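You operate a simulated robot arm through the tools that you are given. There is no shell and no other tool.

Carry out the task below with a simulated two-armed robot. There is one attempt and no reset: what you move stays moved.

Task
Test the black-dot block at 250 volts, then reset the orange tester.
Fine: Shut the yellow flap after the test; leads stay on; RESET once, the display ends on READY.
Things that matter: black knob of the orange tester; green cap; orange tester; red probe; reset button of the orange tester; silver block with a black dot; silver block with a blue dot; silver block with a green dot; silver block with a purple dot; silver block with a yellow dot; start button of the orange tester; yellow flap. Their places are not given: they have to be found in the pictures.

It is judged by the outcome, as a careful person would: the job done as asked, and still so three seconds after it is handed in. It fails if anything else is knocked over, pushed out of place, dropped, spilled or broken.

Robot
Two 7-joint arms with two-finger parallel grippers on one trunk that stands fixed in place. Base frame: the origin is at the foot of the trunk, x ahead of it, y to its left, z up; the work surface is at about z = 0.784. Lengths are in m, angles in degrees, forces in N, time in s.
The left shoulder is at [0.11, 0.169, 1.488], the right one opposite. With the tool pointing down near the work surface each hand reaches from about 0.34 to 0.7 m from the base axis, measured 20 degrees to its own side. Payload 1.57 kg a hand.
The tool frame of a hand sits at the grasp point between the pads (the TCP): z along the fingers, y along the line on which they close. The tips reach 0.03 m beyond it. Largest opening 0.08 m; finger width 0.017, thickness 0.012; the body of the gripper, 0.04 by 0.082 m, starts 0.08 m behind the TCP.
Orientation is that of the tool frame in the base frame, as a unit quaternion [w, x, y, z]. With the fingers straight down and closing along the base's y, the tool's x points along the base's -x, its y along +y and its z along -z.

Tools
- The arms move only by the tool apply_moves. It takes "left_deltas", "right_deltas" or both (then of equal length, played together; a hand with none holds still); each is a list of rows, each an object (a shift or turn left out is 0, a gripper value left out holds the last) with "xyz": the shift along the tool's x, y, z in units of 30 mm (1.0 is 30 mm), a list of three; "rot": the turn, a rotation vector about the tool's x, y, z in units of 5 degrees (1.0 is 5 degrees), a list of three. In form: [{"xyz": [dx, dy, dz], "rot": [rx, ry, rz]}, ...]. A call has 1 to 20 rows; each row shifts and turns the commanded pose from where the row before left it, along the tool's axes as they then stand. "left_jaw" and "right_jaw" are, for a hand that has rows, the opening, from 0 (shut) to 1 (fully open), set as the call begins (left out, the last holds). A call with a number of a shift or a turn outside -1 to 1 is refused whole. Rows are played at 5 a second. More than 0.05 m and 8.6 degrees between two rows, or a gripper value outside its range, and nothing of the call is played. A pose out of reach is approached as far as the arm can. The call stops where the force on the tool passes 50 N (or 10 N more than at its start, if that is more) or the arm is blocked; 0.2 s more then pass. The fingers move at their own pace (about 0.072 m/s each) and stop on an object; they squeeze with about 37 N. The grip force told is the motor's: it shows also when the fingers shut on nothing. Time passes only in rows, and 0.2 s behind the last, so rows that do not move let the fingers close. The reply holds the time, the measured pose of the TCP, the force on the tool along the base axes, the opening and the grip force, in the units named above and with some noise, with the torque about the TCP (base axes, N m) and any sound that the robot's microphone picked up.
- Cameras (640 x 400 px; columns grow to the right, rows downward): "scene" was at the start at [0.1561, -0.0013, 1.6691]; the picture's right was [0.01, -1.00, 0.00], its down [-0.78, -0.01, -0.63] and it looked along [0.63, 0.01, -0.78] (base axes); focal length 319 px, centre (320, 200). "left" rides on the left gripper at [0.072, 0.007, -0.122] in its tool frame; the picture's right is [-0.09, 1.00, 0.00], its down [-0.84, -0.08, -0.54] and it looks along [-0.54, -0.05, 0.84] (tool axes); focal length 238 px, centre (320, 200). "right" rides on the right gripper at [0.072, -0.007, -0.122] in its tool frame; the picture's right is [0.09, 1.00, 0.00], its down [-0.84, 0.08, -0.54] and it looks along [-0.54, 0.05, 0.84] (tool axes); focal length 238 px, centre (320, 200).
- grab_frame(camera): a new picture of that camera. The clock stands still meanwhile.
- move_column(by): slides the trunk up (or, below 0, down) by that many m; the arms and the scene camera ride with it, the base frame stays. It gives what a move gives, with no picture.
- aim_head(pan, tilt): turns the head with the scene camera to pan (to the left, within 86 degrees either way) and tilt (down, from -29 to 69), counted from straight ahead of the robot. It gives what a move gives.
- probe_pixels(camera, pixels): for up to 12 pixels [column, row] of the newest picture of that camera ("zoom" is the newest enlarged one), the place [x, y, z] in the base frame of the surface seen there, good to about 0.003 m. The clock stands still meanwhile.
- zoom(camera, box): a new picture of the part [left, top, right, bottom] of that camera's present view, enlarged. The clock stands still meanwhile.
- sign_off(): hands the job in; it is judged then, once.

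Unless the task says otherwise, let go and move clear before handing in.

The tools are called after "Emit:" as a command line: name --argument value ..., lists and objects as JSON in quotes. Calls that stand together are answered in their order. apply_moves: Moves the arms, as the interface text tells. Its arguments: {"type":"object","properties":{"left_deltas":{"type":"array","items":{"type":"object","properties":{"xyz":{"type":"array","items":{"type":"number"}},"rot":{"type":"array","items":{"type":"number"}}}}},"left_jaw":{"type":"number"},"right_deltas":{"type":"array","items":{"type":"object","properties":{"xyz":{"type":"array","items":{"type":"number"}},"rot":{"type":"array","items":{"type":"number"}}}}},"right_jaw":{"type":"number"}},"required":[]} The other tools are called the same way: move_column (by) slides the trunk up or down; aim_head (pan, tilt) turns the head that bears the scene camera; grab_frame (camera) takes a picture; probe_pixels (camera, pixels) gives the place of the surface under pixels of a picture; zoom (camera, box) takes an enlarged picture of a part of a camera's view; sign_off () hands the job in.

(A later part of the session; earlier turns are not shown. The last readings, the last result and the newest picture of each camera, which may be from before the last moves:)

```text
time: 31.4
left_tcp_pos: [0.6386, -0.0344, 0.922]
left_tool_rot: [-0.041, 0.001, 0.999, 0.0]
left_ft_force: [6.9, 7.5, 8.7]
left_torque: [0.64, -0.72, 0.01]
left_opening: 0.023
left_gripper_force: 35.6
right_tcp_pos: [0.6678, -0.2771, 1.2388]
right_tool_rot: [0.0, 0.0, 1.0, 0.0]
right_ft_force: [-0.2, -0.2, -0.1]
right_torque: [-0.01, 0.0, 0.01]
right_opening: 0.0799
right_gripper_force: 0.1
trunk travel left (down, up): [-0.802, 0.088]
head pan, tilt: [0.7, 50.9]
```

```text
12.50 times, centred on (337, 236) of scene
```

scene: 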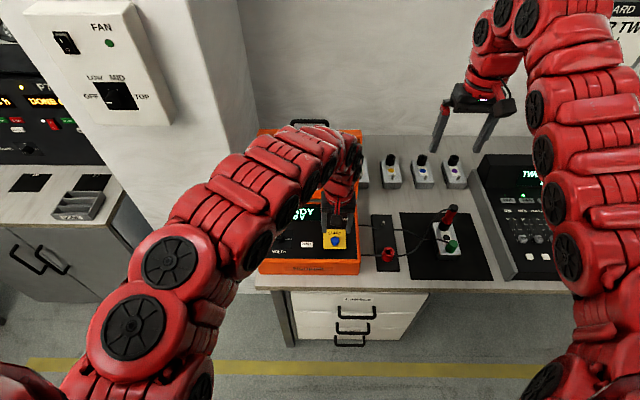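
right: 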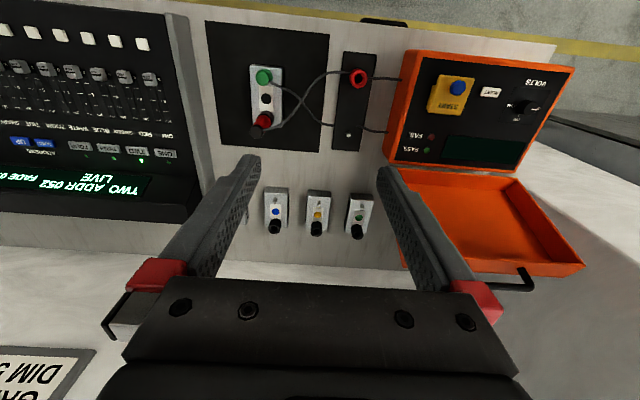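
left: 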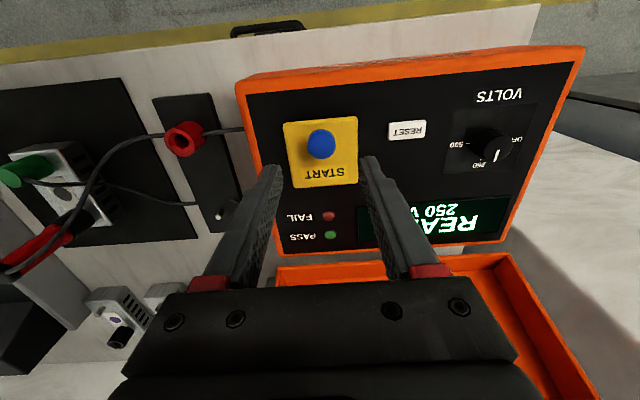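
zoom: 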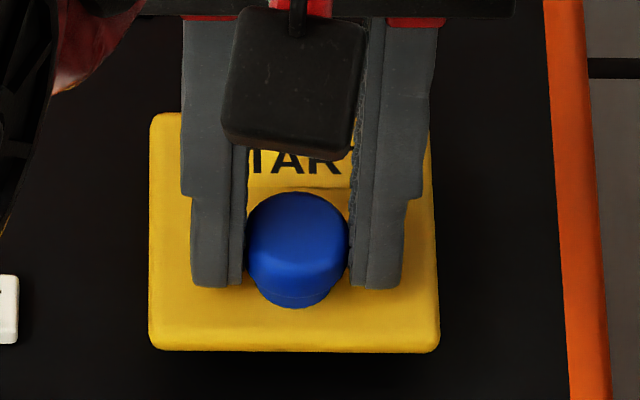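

The front edge rose (row 362→351 in the zoom) while the rear edge stayed put, so the flap does hinge at the rear. I'll continue the arc in 5° steps.

Emit:
apply_moves --left_deltas '[{"xyz": [-0.114, 0.03, -0.143], "rot": [0, 1, 0]}, {"xyz": [-0.114, 0, -0.143], "rot": [0, 1, 0]}, {"xyz": [-0.114, 0, -0.143], "rot": [0, 1, 0]}, {"xyz": [0, 0, 0]}]'

Emit:
zoom --camera "left" --box '[240, 100, 400, 200]'

Emit:
zoom --camera "scene" --box '[250, 180, 380, 280]'

```text
time: 31.8
left_tcp_pos: [0.6234, -0.0349, 0.9297]
left_tool_rot: [-0.062, 0.01, 0.998, -0.015]
left_ft_force: [-3.1, -3.6, 1.5]
left_torque: [-0.68, 0.44, 0.02]
left_opening: 0.0
left_gripper_force: 21.4
left hand out of reach, approached as far as the arm can: row 1, 2
right_tcp_pos: [0.663, -0.2772, 1.2398]
right_tool_rot: [0.001, 0.001, 1.0, 0.001]
right_ft_force: [-0.8, 0.1, -0.5]
right_torque: [0.01, -0.04, 0.01]
right_opening: 0.0798
right_gripper_force: 0.1
trunk travel left (down, up): [-0.802, 0.088]
head pan, tilt: [0.7, 50.9]
stopped in row 2 (left hand): the force on the tool passed its limit at 62 N (the readings are from after the stop); the commanded pose is now the measured one
```

```text
4.00 times, centred on (320, 150) of left
```

zoom: 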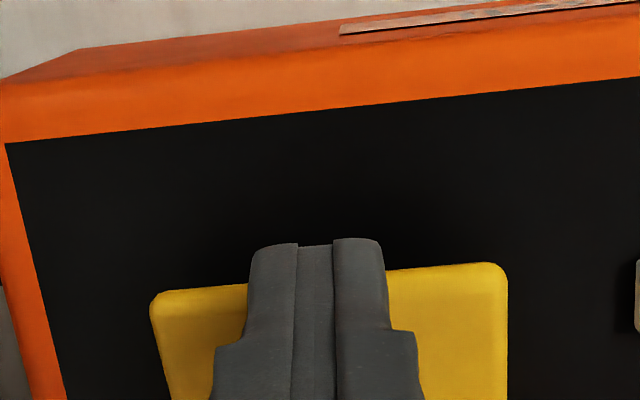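

```text
4.00 times, centred on (315, 230) of scene
```

zoom: 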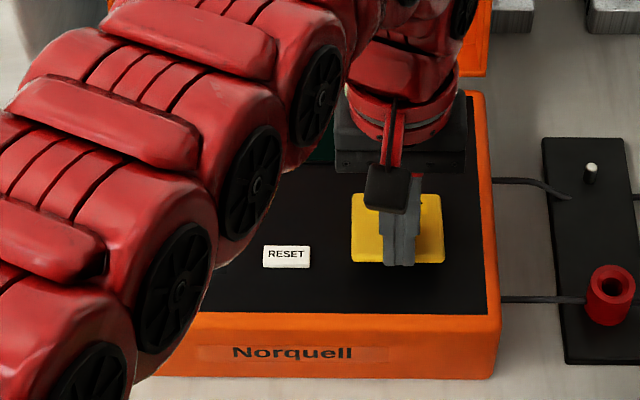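

The tilt hit the arm's reach limit, the grip slipped off, and the fingers are now shut in front of the knob. I'll rise straight up and check nothing was disturbed.

Emit:
apply_moves --left_deltas '[{"xyz": [0, 0, -0.5]}, {"xyz": [0, 0, -1]}, {"xyz": [0, 0, 0]}]'

Emit:
grab_frame --camera "scene"

Emit:
grab_frame --camera "left"

Emit:
zoom --camera "left" --box '[240, 100, 400, 200]'

```text
time: 32.6
left_tcp_pos: [0.6335, -0.0306, 0.9708]
left_tool_rot: [-0.065, 0.009, 0.998, -0.014]
left_ft_force: [-0.5, 0.1, 0.7]
left_torque: [-0.01, -0.03, 0.03]
left_opening: 0.0001
left_gripper_force: 21.3
right_tcp_pos: [0.6679, -0.2763, 1.2374]
right_tool_rot: [0.0, 0.0, 1.0, 0.0]
right_ft_force: [0.0, 0.0, 0.7]
right_torque: [-0.01, -0.02, 0.0]
right_opening: 0.0799
right_gripper_force: 0.1
trunk travel left (down, up): [-0.802, 0.088]
head pan, tilt: [0.7, 50.9]
```

```text
taken
```

scene: 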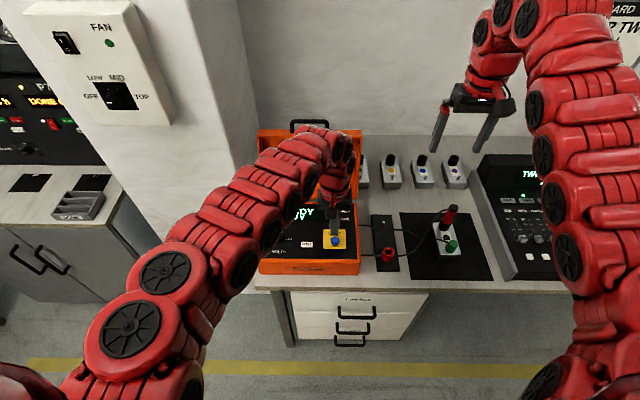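

```text
taken
```

left: 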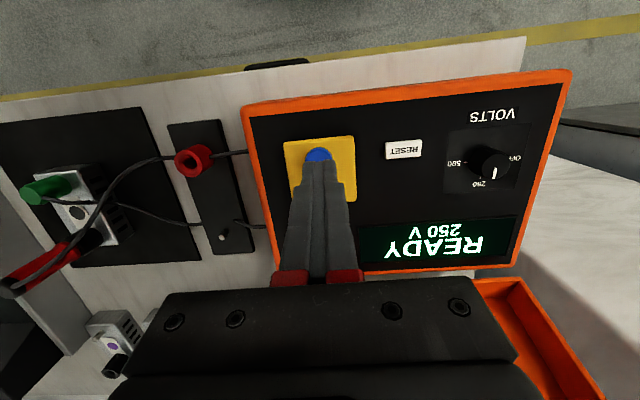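

```text
4.00 times, centred on (320, 150) of left
```

zoom: 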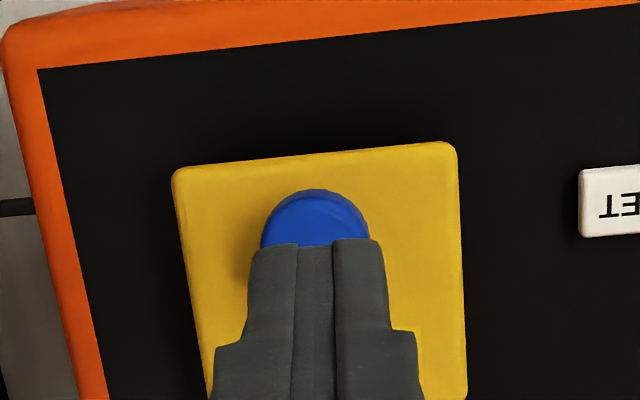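

The flap is back shut, the tester hasn't moved, and the display still reads READY 250 V. The failure came from tilting the hand outward, so next time I'll keep it vertical and let the knob pivot in the pinch. First I'll restore the orientation, open the jaw, and test reach at x≈0.70.

Emit:
apply_moves --left_deltas '[{"rot": [-0.16, -0.745, -0.105]}, {"rot": [-0.16, -0.745, -0.105]}, {"xyz": [-0.7, 0, 0]}, {"xyz": [-0.7, 0, 0]}, {"xyz": [-0.7, 0, 0]}, {"xyz": [0, 0, 0]}]' --left_jaw 0.65

```text
time: 34.0
left_tcp_pos: [0.6807, -0.0293, 0.9748]
left_tool_rot: [0.0, -0.001, 1.0, -0.001]
left_ft_force: [-0.3, 0.5, -0.5]
left_torque: [-0.04, 0.01, -0.02]
left_opening: 0.052
left_gripper_force: 0.0
left hand out of reach, approached as far as the arm can: row 5
right_tcp_pos: [0.6692, -0.2755, 1.2364]
right_tool_rot: [0.001, -0.001, 1.0, 0.0]
right_ft_force: [0.2, 0.0, 0.5]
right_torque: [-0.03, -0.01, -0.02]
right_opening: 0.0799
right_gripper_force: 0.0
trunk travel left (down, up): [-0.802, 0.088]
head pan, tilt: [0.7, 50.9]
```

With the hand straight down, x≈0.68 is the limit at this height. I'll see whether lowering the trunk gains forward reach. First I'll pull back and up, then slide down 6 cm.

Emit:
apply_moves --left_deltas '[{"xyz": [0.7, 0, -0.3]}, {"xyz": [0.6, 0, -0.5]}, {"xyz": [0, 0, -0.5]}, {"xyz": [0, 0, 0]}]'

Emit:
move_column --by -0.06

```text
time: 35.0
left_tcp_pos: [0.6434, -0.0301, 1.0127]
left_tool_rot: [-0.001, -0.001, 1.0, 0.001]
left_ft_force: [0.8, 1.0, 0.6]
left_torque: [-0.01, 0.0, 0.02]
left_opening: 0.052
left_gripper_force: 0.1
right_tcp_pos: [0.6686, -0.2758, 1.2373]
right_tool_rot: [0.0, 0.0, 1.0, 0.0]
right_ft_force: [-0.1, -0.1, 0.3]
right_torque: [0.0, 0.01, 0.01]
right_opening: 0.0799
right_gripper_force: 0.1
trunk travel left (down, up): [-0.802, 0.088]
head pan, tilt: [0.7, 50.9]
```

```text
time: 36.0
left_tcp_pos: [0.6435, -0.0311, 0.9533]
left_tool_rot: [0.0, -0.001, 1.0, 0.001]
left_ft_force: [0.3, -0.1, -0.7]
left_torque: [-0.03, 0.01, -0.02]
left_opening: 0.0521
left_gripper_force: 0.0
right_tcp_pos: [0.6678, -0.2766, 1.1778]
right_tool_rot: [-0.001, 0.001, 1.0, 0.0]
right_ft_force: [-0.2, 0.3, 0.2]
right_torque: [-0.01, 0.0, -0.03]
right_opening: 0.0799
right_gripper_force: 0.0
trunk travel left (down, up): [-0.742, 0.148]
head pan, tilt: [0.7, 50.9]
```

The trunk is 6 cm lower now. I'll test forward reach at z≈0.975.

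Emit:
apply_moves --left_deltas '[{"xyz": [-0.5, 0, -0.7]}, {"xyz": [-0.5, 0, 0]}, {"xyz": [-0.4, 0, 0]}, {"xyz": [-0.4, 0, 0]}, {"xyz": [-0.4, 0, 0]}, {"xyz": [0, 0, 0]}]'

```text
time: 37.4
left_tcp_pos: [0.692, -0.0335, 0.9724]
left_tool_rot: [-0.001, -0.001, 1.0, 0.0]
left_ft_force: [0.2, -0.9, -0.9]
left_torque: [-0.02, 0.01, -0.03]
left_opening: 0.0517
left_gripper_force: 0.1
left hand out of reach, approached as far as the arm can: row 4, 5
right_tcp_pos: [0.6678, -0.2751, 1.1765]
right_tool_rot: [0.0, 0.0, 1.0, 0.0]
right_ft_force: [-0.3, -1.7, 0.7]
right_torque: [0.0, -0.01, 0.02]
right_opening: 0.0801
right_gripper_force: 0.0
trunk travel left (down, up): [-0.742, 0.148]
head pan, tilt: [0.7, 50.9]
```

Lowering gained only about 1 cm. The right arm's shoulder is nearer the flap and should reach the full arc with the hand vertical, so I'll use it. First I'll move the left hand back and out to the left.

Emit:
apply_moves --left_deltas '[{"xyz": [0.7, 0, -0.2]}, {"xyz": [0.7, 0.3, 0]}, {"xyz": [0, 0.95, 0]}, {"xyz": [0, 0.95, 0]}, {"xyz": [0, 0.95, 0]}, {"xyz": [0, 0.95, 0]}, {"xyz": [0, 0.95, 0]}, {"xyz": [0, 0.95, 0]}, {"xyz": [0, 0.95, -0.2]}, {"xyz": [0, 0.95, -0.4]}, {"xyz": [0, 0.95, -0.6]}, {"xyz": [0, 0.95, -0.8]}, {"xyz": [0, 0.95, -0.8]}, {"xyz": [0, 0.95, -0.8]}, {"xyz": [0, 0, 0]}]'

Emit:
grab_frame --camera "scene"

Emit:
grab_frame --camera "right"

```text
time: 40.6
left_tcp_pos: [0.6517, 0.32, 1.0912]
left_tool_rot: [0.0, 0.0, 1.0, 0.002]
left_ft_force: [-0.3, -1.2, -1.0]
left_torque: [0.0, 0.01, -0.02]
left_opening: 0.0522
left_gripper_force: 0.1
right_tcp_pos: [0.6689, -0.2762, 1.1755]
right_tool_rot: [0.001, 0.0, 1.0, 0.001]
right_ft_force: [0.2, 1.3, 0.1]
right_torque: [-0.03, 0.02, 0.0]
right_opening: 0.0802
right_gripper_force: 0.1
trunk travel left (down, up): [-0.742, 0.148]
head pan, tilt: [0.7, 50.9]
```

```text
taken
```

scene: 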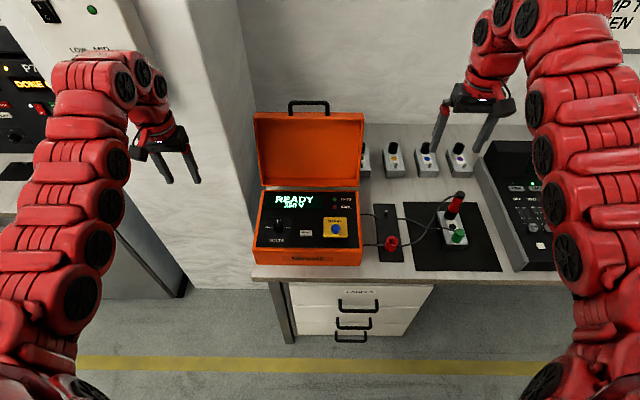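

```text
taken
```

right: 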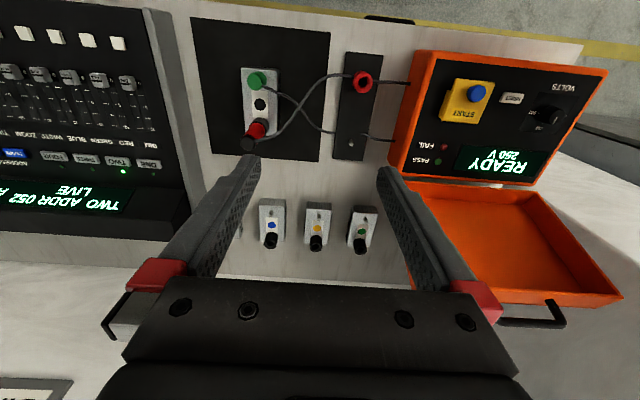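

The tester is clear and shows READY 250 V. I'll bring the right hand down and across to above the blue knob, staying above the leads.

Emit:
apply_moves --right_deltas '[{"xyz": [0, 0, 1]}, {"xyz": [0, 0, 1]}, {"xyz": [0, 0.5, 1]}, {"xyz": [0, 1, 0.5]}, {"xyz": [0, 1, 0.3]}, {"xyz": [0.1, 1, 0.3]}, {"xyz": [0.2, 1, 0.3]}, {"xyz": [0.2, 1, 0.3]}, {"xyz": [0.2, 1, 0.3]}, {"xyz": [0.2, 0.9, 0.3]}, {"xyz": [0.1, 0.53, 0.3]}, {"xyz": [0, 0, 0]}]' --right_jaw 0.65

Emit:
grab_frame --camera "right"

```text
time: 43.2
left_tcp_pos: [0.6507, 0.3186, 1.09]
left_tool_rot: [0.0, -0.001, 1.0, 0.001]
left_ft_force: [-0.3, 0.2, 0.1]
left_torque: [-0.01, 0.01, -0.01]
left_opening: 0.052
left_gripper_force: 0.0
right_tcp_pos: [0.6366, -0.0378, 1.01]
right_tool_rot: [0.0, 0.0, 1.0, 0.0]
right_ft_force: [-0.7, -0.2, -0.2]
right_torque: [-0.01, 0.02, -0.02]
right_opening: 0.0519
right_gripper_force: 0.1
trunk travel left (down, up): [-0.742, 0.148]
head pan, tilt: [0.7, 50.9]
```

```text
taken
```

right: 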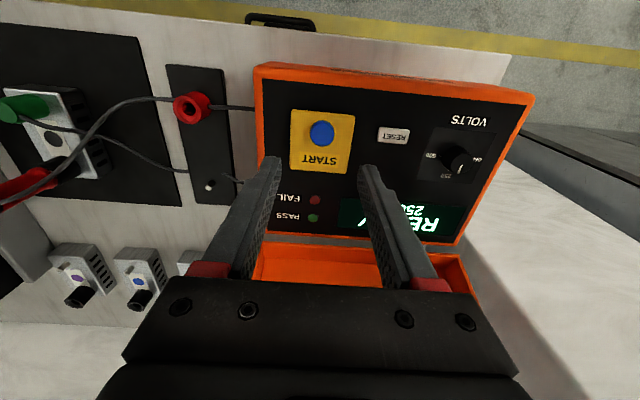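

The right hand is above the knob at (0.637,-0.038,1.010). Before gripping, I'll check in free air that it can reach the arc's end near x≈0.705 at z≈0.975.

Emit:
apply_moves --right_deltas '[{"xyz": [-0.5, 0, -0.2]}, {"xyz": [-0.5, 0, 0.4]}, {"xyz": [-0.5, 0, 0.6]}, {"xyz": [-0.5, 0, 0.3]}, {"xyz": [-0.3, 0, 0]}, {"xyz": [0, 0, 0]}]'

```text
time: 44.6
left_tcp_pos: [0.6506, 0.3185, 1.0911]
left_tool_rot: [0.001, -0.001, 1.0, 0.001]
left_ft_force: [0.1, 0.1, 0.2]
left_torque: [-0.04, 0.0, 0.0]
left_opening: 0.0518
left_gripper_force: 0.0
right_tcp_pos: [0.7078, -0.0378, 0.9767]
right_tool_rot: [0.0, 0.0, 1.0, 0.001]
right_ft_force: [0.1, 0.1, 0.1]
right_torque: [0.01, 0.02, 0.01]
right_opening: 0.0521
right_gripper_force: 0.1
trunk travel left (down, up): [-0.742, 0.148]
head pan, tilt: [0.7, 50.9]
```

The right arm reaches x=0.708 with the hand vertical, which covers the arc. I'll return over the knob and lower to TCP z≈0.920.

Emit:
apply_moves --right_deltas '[{"xyz": [0.82, 0, 0]}, {"xyz": [0.82, 0, 0]}, {"xyz": [0.82, 0.03, 0]}, {"xyz": [0, 0, 0.6]}, {"xyz": [0, 0, 0.6]}, {"xyz": [0, 0, 0]}]'

Emit:
zoom --camera "right" --box '[240, 100, 400, 200]'

```text
time: 46.0
left_tcp_pos: [0.651, 0.319, 1.0905]
left_tool_rot: [0.001, -0.001, 1.0, 0.0]
left_ft_force: [-0.6, -0.2, 0.1]
left_torque: [0.01, -0.02, 0.0]
left_opening: 0.0519
left_gripper_force: 0.1
right_tcp_pos: [0.6338, -0.0377, 0.9411]
right_tool_rot: [0.001, 0.0, 1.0, 0.0]
right_ft_force: [-0.8, 0.6, 0.0]
right_torque: [-0.01, 0.02, 0.01]
right_opening: 0.0519
right_gripper_force: 0.1
trunk travel left (down, up): [-0.742, 0.148]
head pan, tilt: [0.7, 50.9]
```

```text
4.00 times, centred on (320, 150) of right
```

zoom: 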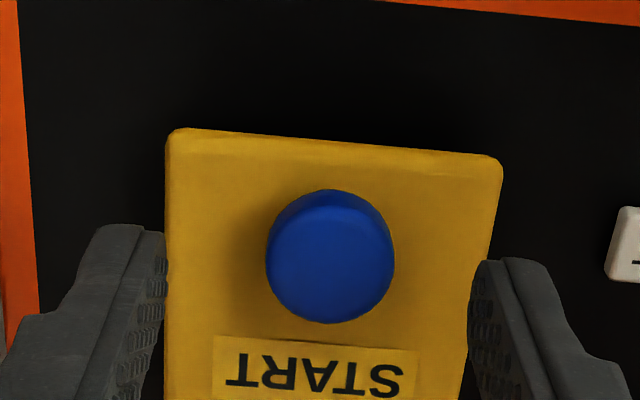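

The knob appears about 2 mm toward +y of the finger midpoint. I'll nudge +y, lower to about 0.920 and close.

Emit:
apply_moves --right_deltas '[{"xyz": [0, 0.06, 0.4]}, {"xyz": [0, 0, 0.32]}, {"xyz": [0, 0, 0]}]'

Emit:
apply_moves --right_deltas '[{"xyz": [0, 0, 0]}, {"xyz": [0, 0, 0]}, {"xyz": [0, 0, 0]}]' --right_jaw 0

Emit:
zoom --camera "right" --box '[240, 100, 400, 200]'

```text
time: 46.8
left_tcp_pos: [0.6503, 0.3203, 1.0905]
left_tool_rot: [0.0, 0.0, 1.0, 0.001]
left_ft_force: [0.0, 0.4, -0.1]
left_torque: [0.03, 0.02, 0.02]
left_opening: 0.052
left_gripper_force: 0.0
right_tcp_pos: [0.6329, -0.037, 0.9188]
right_tool_rot: [0.0, 0.0, 1.0, 0.0]
right_ft_force: [-0.3, 0.2, -1.2]
right_torque: [-0.02, 0.03, 0.0]
right_opening: 0.0523
right_gripper_force: 0.2
trunk travel left (down, up): [-0.742, 0.148]
head pan, tilt: [0.7, 50.9]
```

```text
time: 47.6
left_tcp_pos: [0.6491, 0.3201, 1.0899]
left_tool_rot: [0.0, -0.001, 1.0, 0.0]
left_ft_force: [-0.5, -0.2, 0.6]
left_torque: [0.0, 0.04, 0.04]
left_opening: 0.0521
left_gripper_force: 0.1
right_tcp_pos: [0.6338, -0.0349, 0.9202]
right_tool_rot: [0.0, 0.0, 1.0, 0.0]
right_ft_force: [1.0, 2.1, 0.1]
right_torque: [-0.25, 0.01, 0.0]
right_opening: 0.0228
right_gripper_force: 35.8
trunk travel left (down, up): [-0.742, 0.148]
head pan, tilt: [0.7, 50.9]
```

```text
4.00 times, centred on (320, 150) of right
```

zoom: 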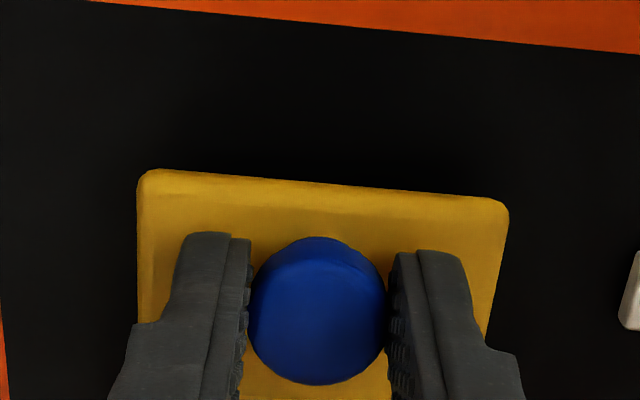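

The knob is gripped at 22.8 mm with low forces. I'll start the opening arc with the hand vertical: the first 20°.

Emit:
apply_moves --right_deltas '[{"xyz": [-0.05, 0, -0.14]}, {"xyz": [-0.06, 0, -0.137]}, {"xyz": [-0.075, 0, -0.13]}, {"xyz": [-0.085, 0, -0.123]}, {"xyz": [0, 0, 0]}]'

Emit:
zoom --camera "right" --box '[240, 100, 400, 200]'

Emit:
zoom --camera "scene" --box '[250, 170, 380, 270]'

```text
time: 48.8
left_tcp_pos: [0.6495, 0.3198, 1.091]
left_tool_rot: [0.0, -0.001, 1.0, 0.0]
left_ft_force: [0.1, -0.6, -0.5]
left_torque: [0.01, 0.0, 0.0]
left_opening: 0.052
left_gripper_force: 0.1
right_tcp_pos: [0.6431, -0.0336, 0.935]
right_tool_rot: [-0.001, 0.0, 1.0, 0.002]
right_ft_force: [-12.5, 4.4, -9.0]
right_torque: [0.02, 1.13, 0.05]
right_opening: 0.023
right_gripper_force: 36.1
trunk travel left (down, up): [-0.742, 0.148]
head pan, tilt: [0.7, 50.9]
```

```text
4.00 times, centred on (320, 150) of right
```

zoom: 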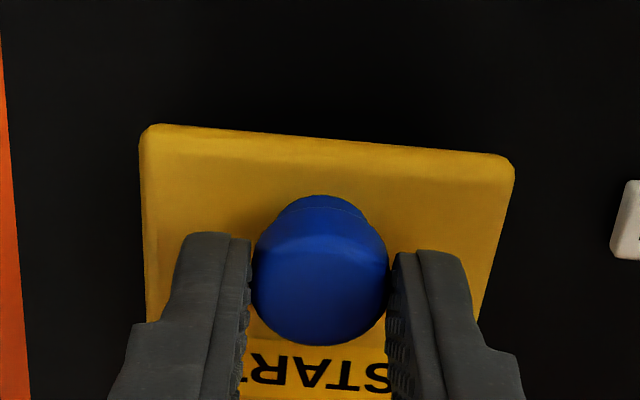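

```text
4.00 times, centred on (315, 220) of scene
```

zoom: 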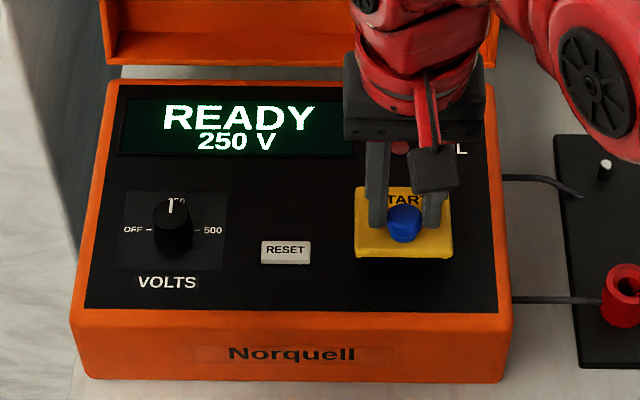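

The flap is lifting about 20° and the knob is pivoting in the grip; forces are moderate (-12 N in x). I'll continue to 40°.

Emit:
apply_moves --right_deltas '[{"xyz": [-0.095, 0, -0.115]}, {"xyz": [-0.105, 0, -0.105]}, {"xyz": [-0.113, 0, -0.096]}, {"xyz": [-0.12, 0, -0.087]}, {"xyz": [0, 0, 0]}]'

Emit:
zoom --camera "right" --box '[240, 100, 400, 200]'

Emit:
zoom --camera "scene" --box '[250, 170, 380, 270]'

```text
time: 50.0
left_tcp_pos: [0.6502, 0.3206, 1.0897]
left_tool_rot: [0.0, -0.001, 1.0, -0.001]
left_ft_force: [-0.2, 1.1, -0.3]
left_torque: [0.01, -0.01, 0.01]
left_opening: 0.0519
left_gripper_force: 0.1
right_tcp_pos: [0.6532, -0.0354, 0.9478]
right_tool_rot: [0.0, -0.001, 1.0, 0.0]
right_ft_force: [-12.7, 3.9, -7.6]
right_torque: [-0.01, 1.08, -0.01]
right_opening: 0.0229
right_gripper_force: 35.3
trunk travel left (down, up): [-0.742, 0.148]
head pan, tilt: [0.7, 50.9]
```

```text
4.00 times, centred on (320, 150) of right
```

zoom: 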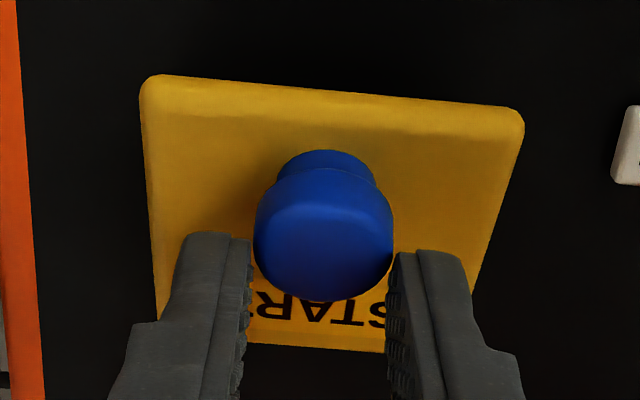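

```text
4.00 times, centred on (315, 220) of scene
```

zoom: 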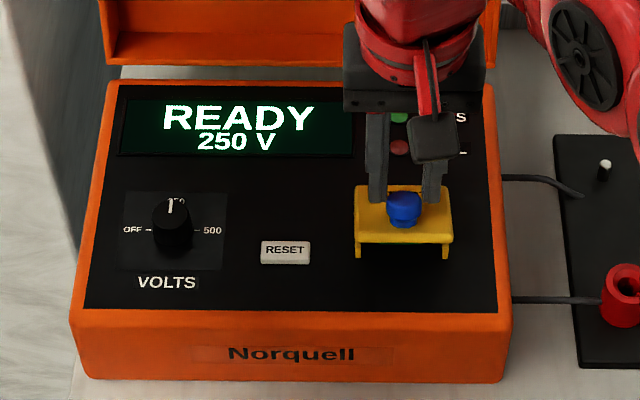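

The flap now stands around 35–40° and its side cheeks lift with it. The knob seems to lag behind the fingers, so I'll probe the flap's edge and knob to see the real angle.

Emit:
probe_pixels --camera "zoom" --pixels '[[365, 240], [440, 240], [358, 254], [448, 254], [404, 222], [404, 200], [365, 205], [360, 190], [405, 238]]'

Emit:
grab_frame --camera "right"

Emit:
probe_pixels --camera "right" --pixels '[[280, 122], [365, 130], [320, 126], [320, 160], [320, 145], [320, 184], [285, 170], [320, 170], [285, 185], [300, 183]]'

```text
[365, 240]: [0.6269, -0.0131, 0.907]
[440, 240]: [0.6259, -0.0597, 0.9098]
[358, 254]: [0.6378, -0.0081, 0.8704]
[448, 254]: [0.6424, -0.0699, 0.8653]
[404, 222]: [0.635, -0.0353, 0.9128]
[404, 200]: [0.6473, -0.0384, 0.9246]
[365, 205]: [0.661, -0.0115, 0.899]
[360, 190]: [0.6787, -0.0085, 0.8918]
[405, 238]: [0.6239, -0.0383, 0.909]
```

```text
taken
```

right: 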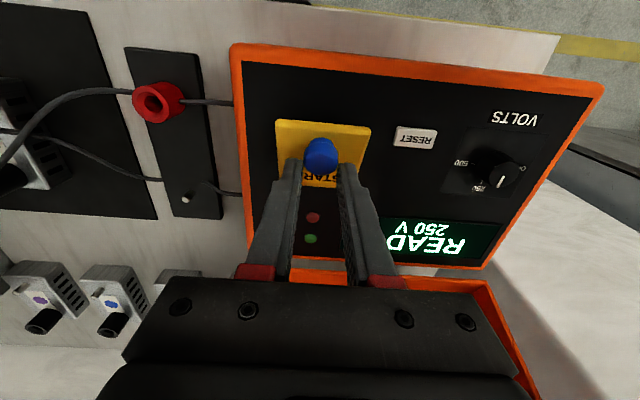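

```text
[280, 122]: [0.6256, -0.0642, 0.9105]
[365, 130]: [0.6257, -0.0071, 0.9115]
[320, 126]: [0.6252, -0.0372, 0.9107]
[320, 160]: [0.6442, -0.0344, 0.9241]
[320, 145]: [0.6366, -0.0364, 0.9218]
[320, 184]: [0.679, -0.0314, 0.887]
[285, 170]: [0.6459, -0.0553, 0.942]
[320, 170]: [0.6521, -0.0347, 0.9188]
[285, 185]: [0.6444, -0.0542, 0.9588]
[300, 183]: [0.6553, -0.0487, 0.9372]
```

Probing shows the flap is only at ~24°: front edge at (0.625, z 0.911), hinge near (0.682,0.880). The pads are creeping off the knob, so the pinch alone won't finish. I'll keep holding with the right hand, slightly relaxed, and bring the closed left fingers, yawed and tilted, under the raised front edge to push it over.

Emit:
apply_moves --left_deltas '[{"rot": [0, 0, 1]}, {"rot": [0, 0, 1]}, {"rot": [0, 0, 1]}, {"rot": [0, 0, 1]}, {"rot": [0, 0, 1]}, {"rot": [0, 0, 1]}, {"rot": [0, 0, 1]}, {"rot": [0, 0, 1]}, {"rot": [0, 0, 1]}, {"rot": [0, -1, 0]}, {"rot": [0, -1, 0]}, {"rot": [0, -1, 0]}, {"rot": [0, -1, 0]}, {"rot": [0, -1, 0]}, {"rot": [0, -1, 0]}, {"rot": [0, -1, 0]}, {"rot": [0, -1, 0]}, {"rot": [0, -1, 0]}]' --right_deltas '[{"xyz": [0.04, 0, 0.05]}, {"xyz": [0, 0, 0]}, {"xyz": [0, 0, 0]}, {"xyz": [0, 0, 0]}, {"xyz": [0, 0, 0]}, {"xyz": [0, 0, 0]}, {"xyz": [0, 0, 0]}, {"xyz": [0, 0, 0]}, {"xyz": [0, 0, 0]}, {"xyz": [0, 0, 0]}, {"xyz": [0, 0, 0]}, {"xyz": [0, 0, 0]}, {"xyz": [0, 0, 0]}, {"xyz": [0, 0, 0]}, {"xyz": [0, 0, 0]}, {"xyz": [0, 0, 0]}, {"xyz": [0, 0, 0]}, {"xyz": [0, 0, 0]}]' --left_jaw 0

Emit:
zoom --camera "right" --box '[240, 100, 400, 200]'

```text
time: 53.8
left_tcp_pos: [0.6483, 0.3221, 1.0888]
left_tool_rot: [0.355, 0.352, 0.854, -0.146]
left_ft_force: [1.0, -0.3, -1.0]
left_torque: [0.04, 0.0, 0.01]
left_opening: 0.0001
left_gripper_force: 21.1
right_tcp_pos: [0.6537, -0.0346, 0.9452]
right_tool_rot: [0.001, 0.001, 1.0, 0.0]
right_ft_force: [8.0, 6.7, 11.0]
right_torque: [0.25, -0.96, -0.11]
right_opening: 0.023
right_gripper_force: 35.6
trunk travel left (down, up): [-0.742, 0.148]
head pan, tilt: [0.7, 50.9]
```

```text
4.00 times, centred on (320, 150) of right
```

zoom: 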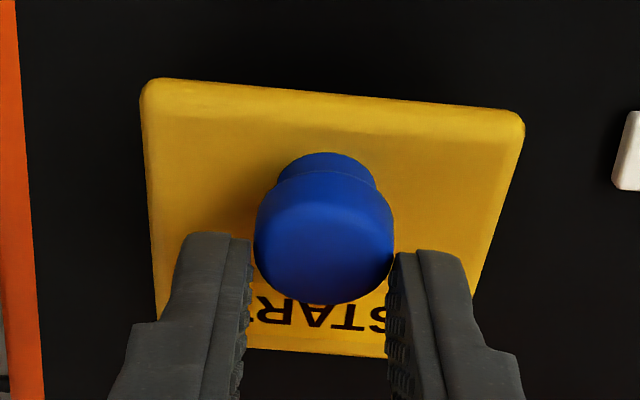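

The right grip is holding the flap firmly. I'll move the left hand (yaw 45°, tilt 45°, jaws shut) to a standby spot in front-left of the flap.

Emit:
apply_moves --left_deltas '[{"xyz": [0.012, -0.914, 0.57]}, {"xyz": [0.012, -0.914, 0.57]}, {"xyz": [0.012, -0.914, 0.57]}, {"xyz": [0.012, -0.914, 0.57]}, {"xyz": [0.012, -0.914, 0.57]}, {"xyz": [0.012, -0.914, 0.57]}, {"xyz": [0.012, -0.914, 0.57]}, {"xyz": [0.012, -0.914, 0.57]}, {"xyz": [0, 0, 0]}]'

Emit:
grab_frame --camera "left"

Emit:
grab_frame --camera "scene"

```text
time: 55.8
left_tcp_pos: [0.6052, 0.1093, 0.9704]
left_tool_rot: [0.354, 0.353, 0.854, -0.146]
left_ft_force: [0.1, -0.2, 0.3]
left_torque: [0.01, 0.02, 0.0]
left_opening: 0.0
left_gripper_force: 21.0
left hand out of reach, approached as far as the arm can: row 1, 2, 3, 4
right_tcp_pos: [0.6523, -0.0362, 0.9459]
right_tool_rot: [0.001, 0.0, 1.0, 0.0]
right_ft_force: [5.4, 7.4, 4.6]
right_torque: [0.23, -0.56, -0.06]
right_opening: 0.0231
right_gripper_force: 35.5
trunk travel left (down, up): [-0.742, 0.148]
head pan, tilt: [0.7, 50.9]
```

```text
taken
```

left: 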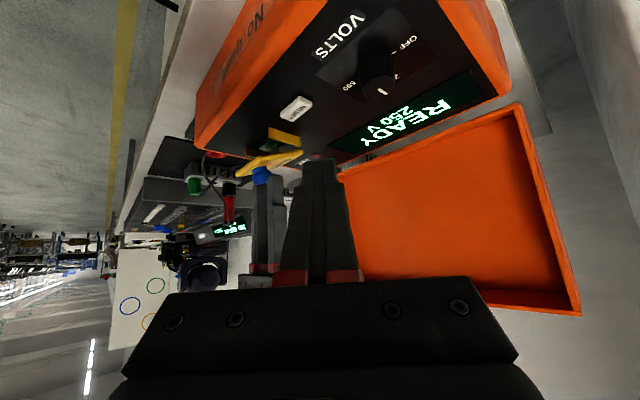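

```text
taken
```

scene: 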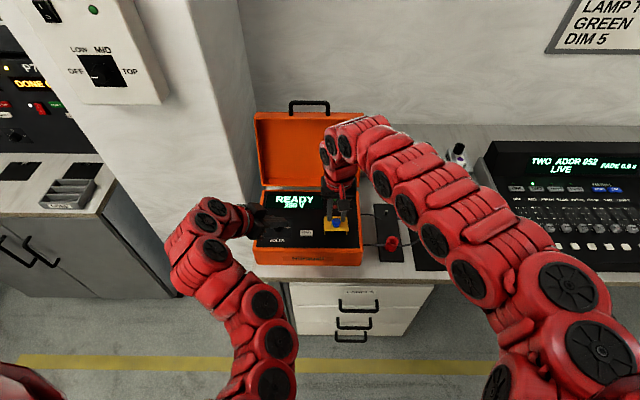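

The left camera now sees the raised flap edge-on, with yellow at (272,155), the blue knob at (262,175) and the right fingers behind it. I'll zoom for detail.

Emit:
zoom --camera "left" --box '[220, 110, 340, 190]'

Emit:
probe_pixels --camera "zoom" --pixels '[[340, 130], [420, 230], [120, 320], [250, 260], [300, 180], [390, 145], [210, 330], [240, 230]]'

```text
5.00 times, centred on (280, 150) of left
```

zoom: 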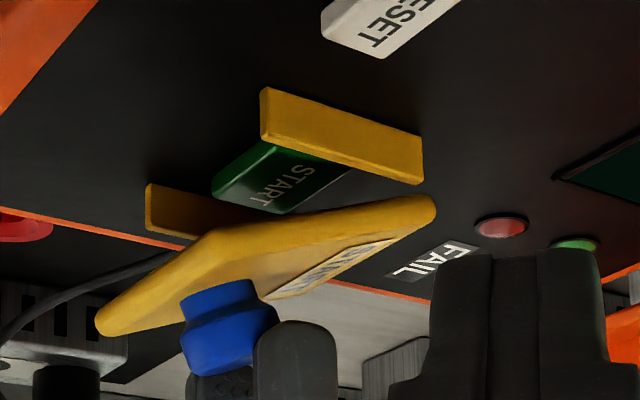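

```text
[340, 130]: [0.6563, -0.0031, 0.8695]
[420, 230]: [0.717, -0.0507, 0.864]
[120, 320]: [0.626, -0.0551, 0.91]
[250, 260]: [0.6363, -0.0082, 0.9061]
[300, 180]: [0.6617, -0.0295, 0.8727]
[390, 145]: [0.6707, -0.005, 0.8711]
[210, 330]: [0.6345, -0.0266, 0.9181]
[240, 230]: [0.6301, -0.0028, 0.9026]
```

This view shows it well: the green START button sits between two fixed yellow cheeks, at about (0.66,-0.03,0.873), and only the plate hinges. Reach is tight at yaw 45°, so I'll swing the left hand to yaw 90° so that its fingers come under the flap from the left side.

Emit:
apply_moves --left_deltas '[{"rot": [0.707, 0, 0.707]}, {"rot": [0.707, 0, 0.707]}, {"rot": [0.707, 0, 0.707]}, {"rot": [0.707, 0, 0.707]}, {"rot": [0.707, 0, 0.707]}, {"rot": [0.707, 0, 0.707]}, {"rot": [0.707, 0, 0.707]}, {"rot": [0.707, 0, 0.707]}, {"rot": [0.707, 0, 0.707]}, {"xyz": [0, 0, 0]}]'

Emit:
grab_frame --camera "left"

Emit:
grab_frame --camera "scene"

```text
time: 58.0
left_tcp_pos: [0.6153, 0.1107, 0.9598]
left_tool_rot: [0.271, 0.652, 0.654, -0.271]
left_ft_force: [-0.1, -0.4, 0.3]
left_torque: [0.0, 0.03, 0.02]
left_opening: 0.0001
left_gripper_force: 20.9
left hand out of reach, approached as far as the arm can: row 2, 3, 4
right_tcp_pos: [0.6523, -0.0351, 0.945]
right_tool_rot: [0.0, 0.0, 1.0, 0.0]
right_ft_force: [0.4, 6.5, 1.0]
right_torque: [0.32, -0.06, -0.11]
right_opening: 0.0228
right_gripper_force: 34.7
trunk travel left (down, up): [-0.742, 0.148]
head pan, tilt: [0.7, 50.9]
```

```text
taken
```

left: 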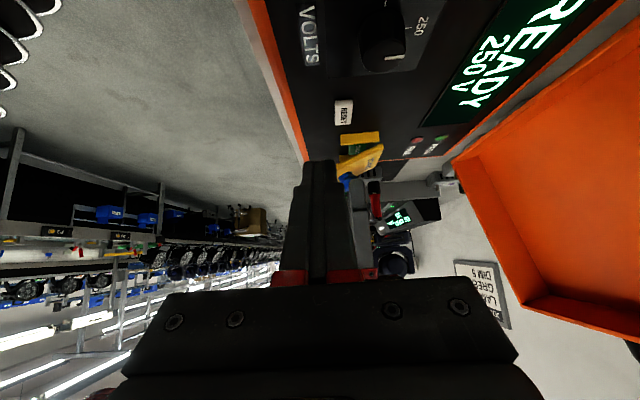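

```text
taken
```

scene: 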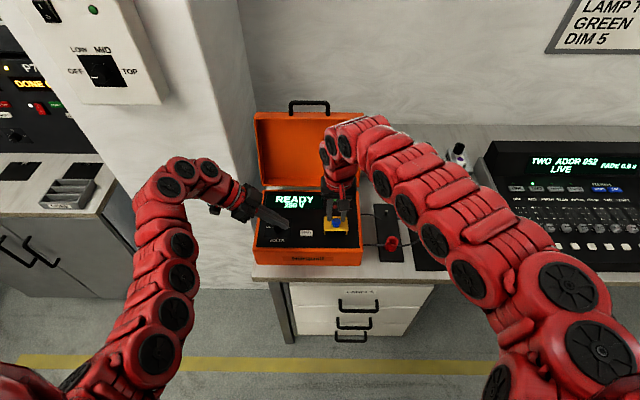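

The left hand is now at yaw 90° with a 45° tilt, fingertip about (0.615,0.090,0.939). I'll move to just left of the flap's raised left edge, tip about (0.630,0.015,0.885).

Emit:
apply_moves --left_deltas '[{"xyz": [-0.123, 0.122, 0.755]}, {"xyz": [-0.123, 0.122, 0.755]}, {"xyz": [-0.123, 0.122, 0.755]}, {"xyz": [-0.123, 0.122, 0.755]}, {"xyz": [0, 0, 0]}]'

Emit:
zoom --camera "left" --box '[240, 80, 400, 180]'

Emit:
zoom --camera "scene" --box '[250, 170, 380, 270]'

```text
time: 59.2
left_tcp_pos: [0.6312, 0.0354, 0.9054]
left_tool_rot: [0.271, 0.652, 0.654, -0.27]
left_ft_force: [-1.0, 0.5, 0.1]
left_torque: [0.01, 0.01, 0.01]
left_opening: 0.0
left_gripper_force: 21.1
right_tcp_pos: [0.6524, -0.0351, 0.9447]
right_tool_rot: [0.0, 0.0, 1.0, 0.0]
right_ft_force: [-0.3, 8.5, -1.7]
right_torque: [0.24, 0.14, -0.08]
right_opening: 0.0233
right_gripper_force: 35.6
trunk travel left (down, up): [-0.742, 0.148]
head pan, tilt: [0.7, 50.9]
```

```text
4.00 times, centred on (320, 130) of left
```

zoom: 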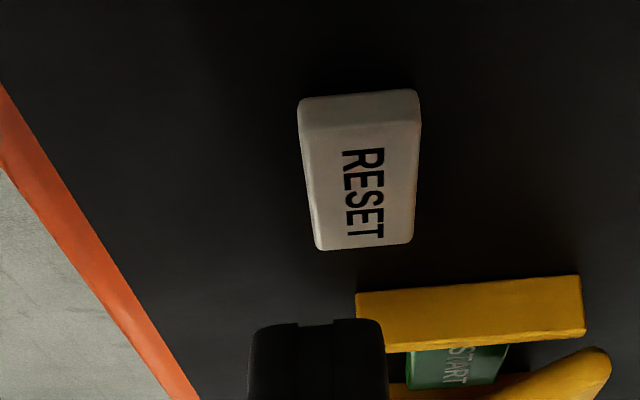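

```text
4.00 times, centred on (315, 220) of scene
```

zoom: 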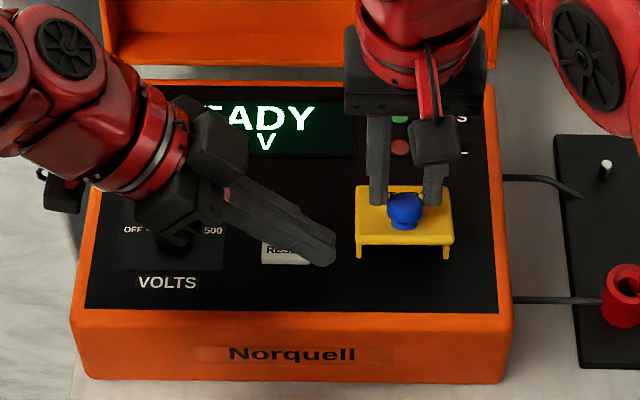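

The fingertip is just left of the flap's left-front corner. I'll probe the cheek's front end and the finger so I can go in without touching the cheek.

Emit:
grab_frame --camera "left"

Emit:
probe_pixels --camera "left" --pixels '[[331, 156], [331, 163], [380, 155], [384, 163], [390, 169], [375, 178], [360, 172], [310, 165], [333, 165], [305, 162]]'

```text
taken
```

left: 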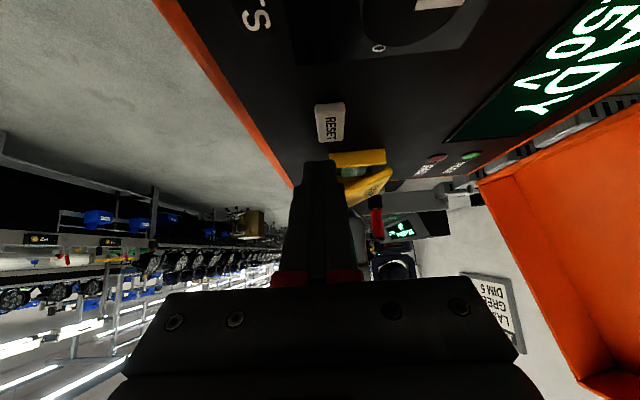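

```text
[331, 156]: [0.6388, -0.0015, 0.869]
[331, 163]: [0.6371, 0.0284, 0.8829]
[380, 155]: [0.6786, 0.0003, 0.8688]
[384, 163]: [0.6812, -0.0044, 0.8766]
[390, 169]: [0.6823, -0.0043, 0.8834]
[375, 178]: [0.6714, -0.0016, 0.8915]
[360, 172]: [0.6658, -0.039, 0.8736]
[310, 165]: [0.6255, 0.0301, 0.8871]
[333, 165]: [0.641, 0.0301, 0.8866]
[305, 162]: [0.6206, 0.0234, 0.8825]
```

The cheek starts at x≈0.639 with its top at about 0.880. I'll shift the finger to x≈0.622, lower it to tip z≈0.876, then slide in toward -y under the flap's overhang.

Emit:
apply_moves --left_deltas '[{"xyz": [0.189, -0.3, 0.189]}, {"xyz": [-0.22, 0, 0.22]}, {"xyz": [-0.22, 0, 0.22]}, {"xyz": [-0.22, 0, 0.22]}, {"xyz": [0, 0, 0]}]'

Emit:
zoom --camera "left" --box '[260, 110, 420, 210]'

Emit:
zoom --camera "scene" --box '[300, 190, 380, 250]'

Emit:
zoom --camera "right" --box '[240, 80, 400, 180]'

```text
time: 60.4
left_tcp_pos: [0.6229, 0.0068, 0.8978]
left_tool_rot: [0.271, 0.652, 0.655, -0.269]
left_ft_force: [-1.2, 0.3, 0.9]
left_torque: [0.0, 0.03, 0.02]
left_opening: 0.0001
left_gripper_force: 21.5
right_tcp_pos: [0.6533, -0.0349, 0.9462]
right_tool_rot: [0.0, 0.0, 1.0, 0.0]
right_ft_force: [-3.1, 8.1, -3.5]
right_torque: [0.26, 0.3, -0.11]
right_opening: 0.0233
right_gripper_force: 35.2
trunk travel left (down, up): [-0.742, 0.148]
head pan, tilt: [0.7, 50.9]
```

```text
4.00 times, centred on (340, 160) of left
```

zoom: 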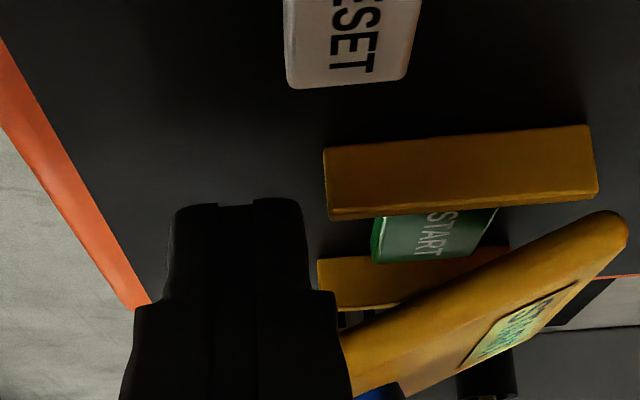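

```text
6.67 times, centred on (340, 220) of scene
```

zoom: 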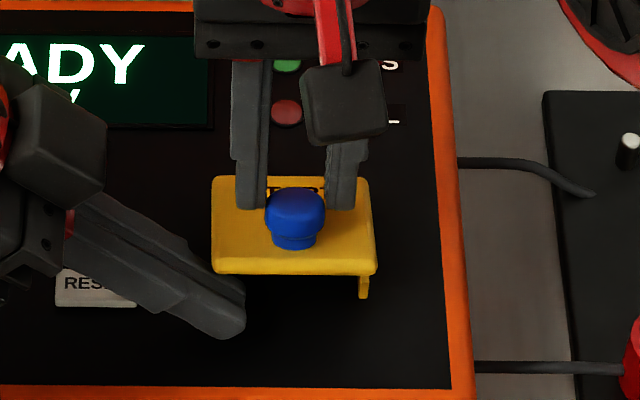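

```text
4.00 times, centred on (320, 130) of right
```

zoom: 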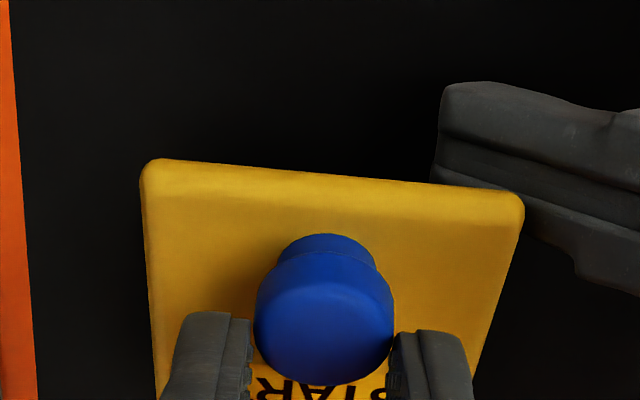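

The finger now sits just under the flap's left-front corner. I'll open the right hand and raise it straight up so the flap rests on the left finger.

Emit:
apply_moves --right_deltas '[{"xyz": [0, 0, 0]}, {"xyz": [0, 0, 0]}, {"xyz": [0, 0, -0.5]}, {"xyz": [0, 0, -0.7]}, {"xyz": [0, 0, -0.9]}, {"xyz": [0, 0, -0.9]}, {"xyz": [0, 0, 0]}]' --right_jaw 0.55

Emit:
zoom --camera "right" --box '[220, 60, 420, 185]'

Emit:
zoom --camera "left" --box '[260, 110, 420, 210]'

Emit:
zoom --camera "scene" --box '[300, 190, 380, 250]'

```text
time: 62.0
left_tcp_pos: [0.6218, 0.0069, 0.898]
left_tool_rot: [0.271, 0.652, 0.655, -0.27]
left_ft_force: [0.6, 0.6, -0.9]
left_torque: [0.01, 0.03, 0.02]
left_opening: 0.0
left_gripper_force: 21.2
right_tcp_pos: [0.652, -0.0374, 1.0364]
right_tool_rot: [0.0, -0.001, 1.0, 0.0]
right_ft_force: [1.0, 0.4, 0.0]
right_torque: [0.02, 0.01, -0.03]
right_opening: 0.044
right_gripper_force: 0.0
trunk travel left (down, up): [-0.742, 0.148]
head pan, tilt: [0.7, 50.9]
```

```text
3.20 times, centred on (320, 122) of right
```

zoom: 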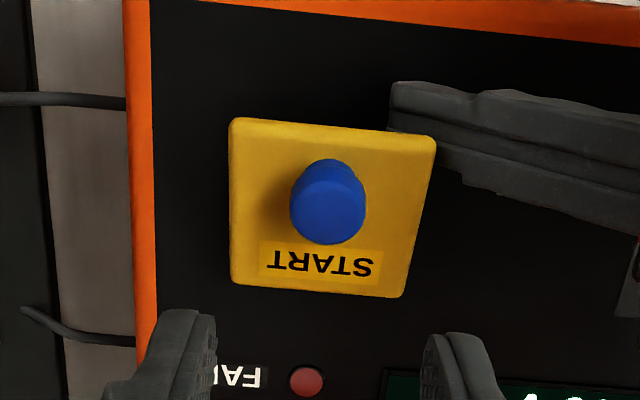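

```text
4.00 times, centred on (340, 160) of left
```

zoom: 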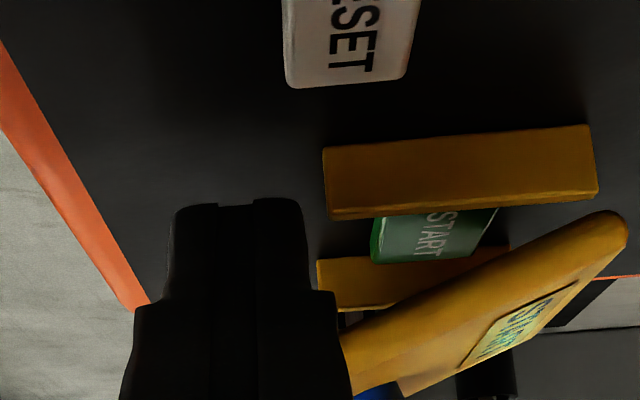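

```text
6.67 times, centred on (340, 220) of scene
```

zoom: 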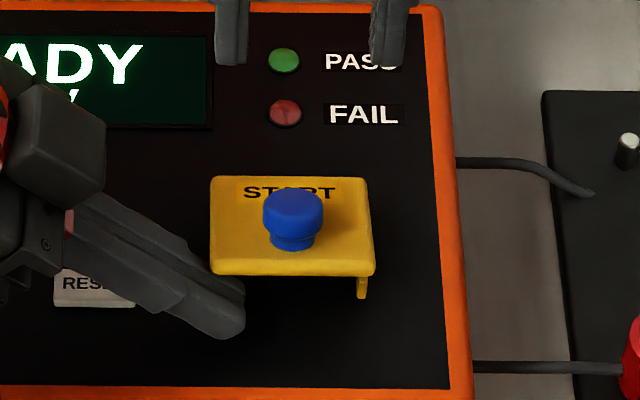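

The flap rests on the left finger at about 23° with almost no force. I'll push it up and forward with the left hand.

Emit:
apply_moves --left_deltas '[{"xyz": [-0.118, 0, -0.118]}, {"xyz": [-0.09, 0.117, -0.09]}, {"xyz": [-0.07, 0.12, -0.07]}, {"xyz": [-0.07, 0.12, -0.07]}, {"xyz": [0, 0, 0]}]'

Emit:
zoom --camera "left" --box '[260, 110, 420, 210]'

Emit:
zoom --camera "scene" --box '[300, 190, 380, 250]'

```text
time: 63.2
left_tcp_pos: [0.6326, 0.0063, 0.9123]
left_tool_rot: [0.27, 0.653, 0.653, -0.271]
left_ft_force: [0.5, -0.1, -0.6]
left_torque: [0.0, 0.02, 0.01]
left_opening: 0.0003
left_gripper_force: 21.4
right_tcp_pos: [0.6515, -0.0371, 1.0375]
right_tool_rot: [0.0, 0.0, 1.0, 0.001]
right_ft_force: [0.2, 0.7, 0.4]
right_torque: [0.0, 0.02, -0.01]
right_opening: 0.0443
right_gripper_force: 0.0
trunk travel left (down, up): [-0.742, 0.148]
head pan, tilt: [0.7, 50.9]
```

```text
4.00 times, centred on (340, 160) of left
```

zoom: 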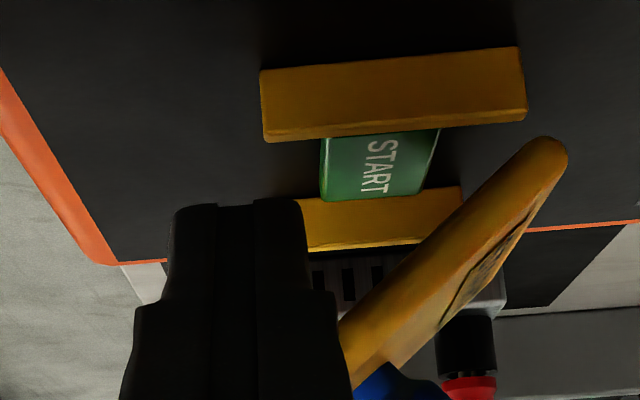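

```text
6.67 times, centred on (340, 220) of scene
```

zoom: 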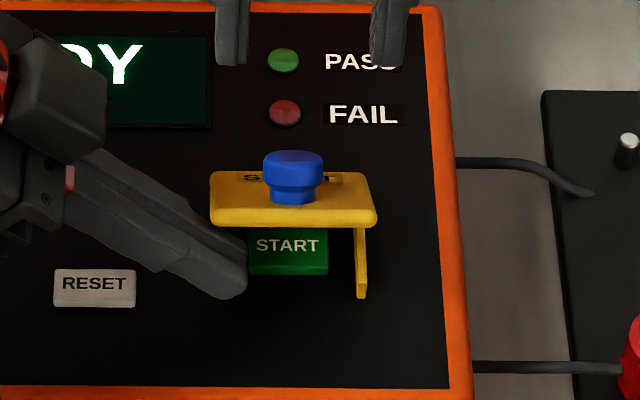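

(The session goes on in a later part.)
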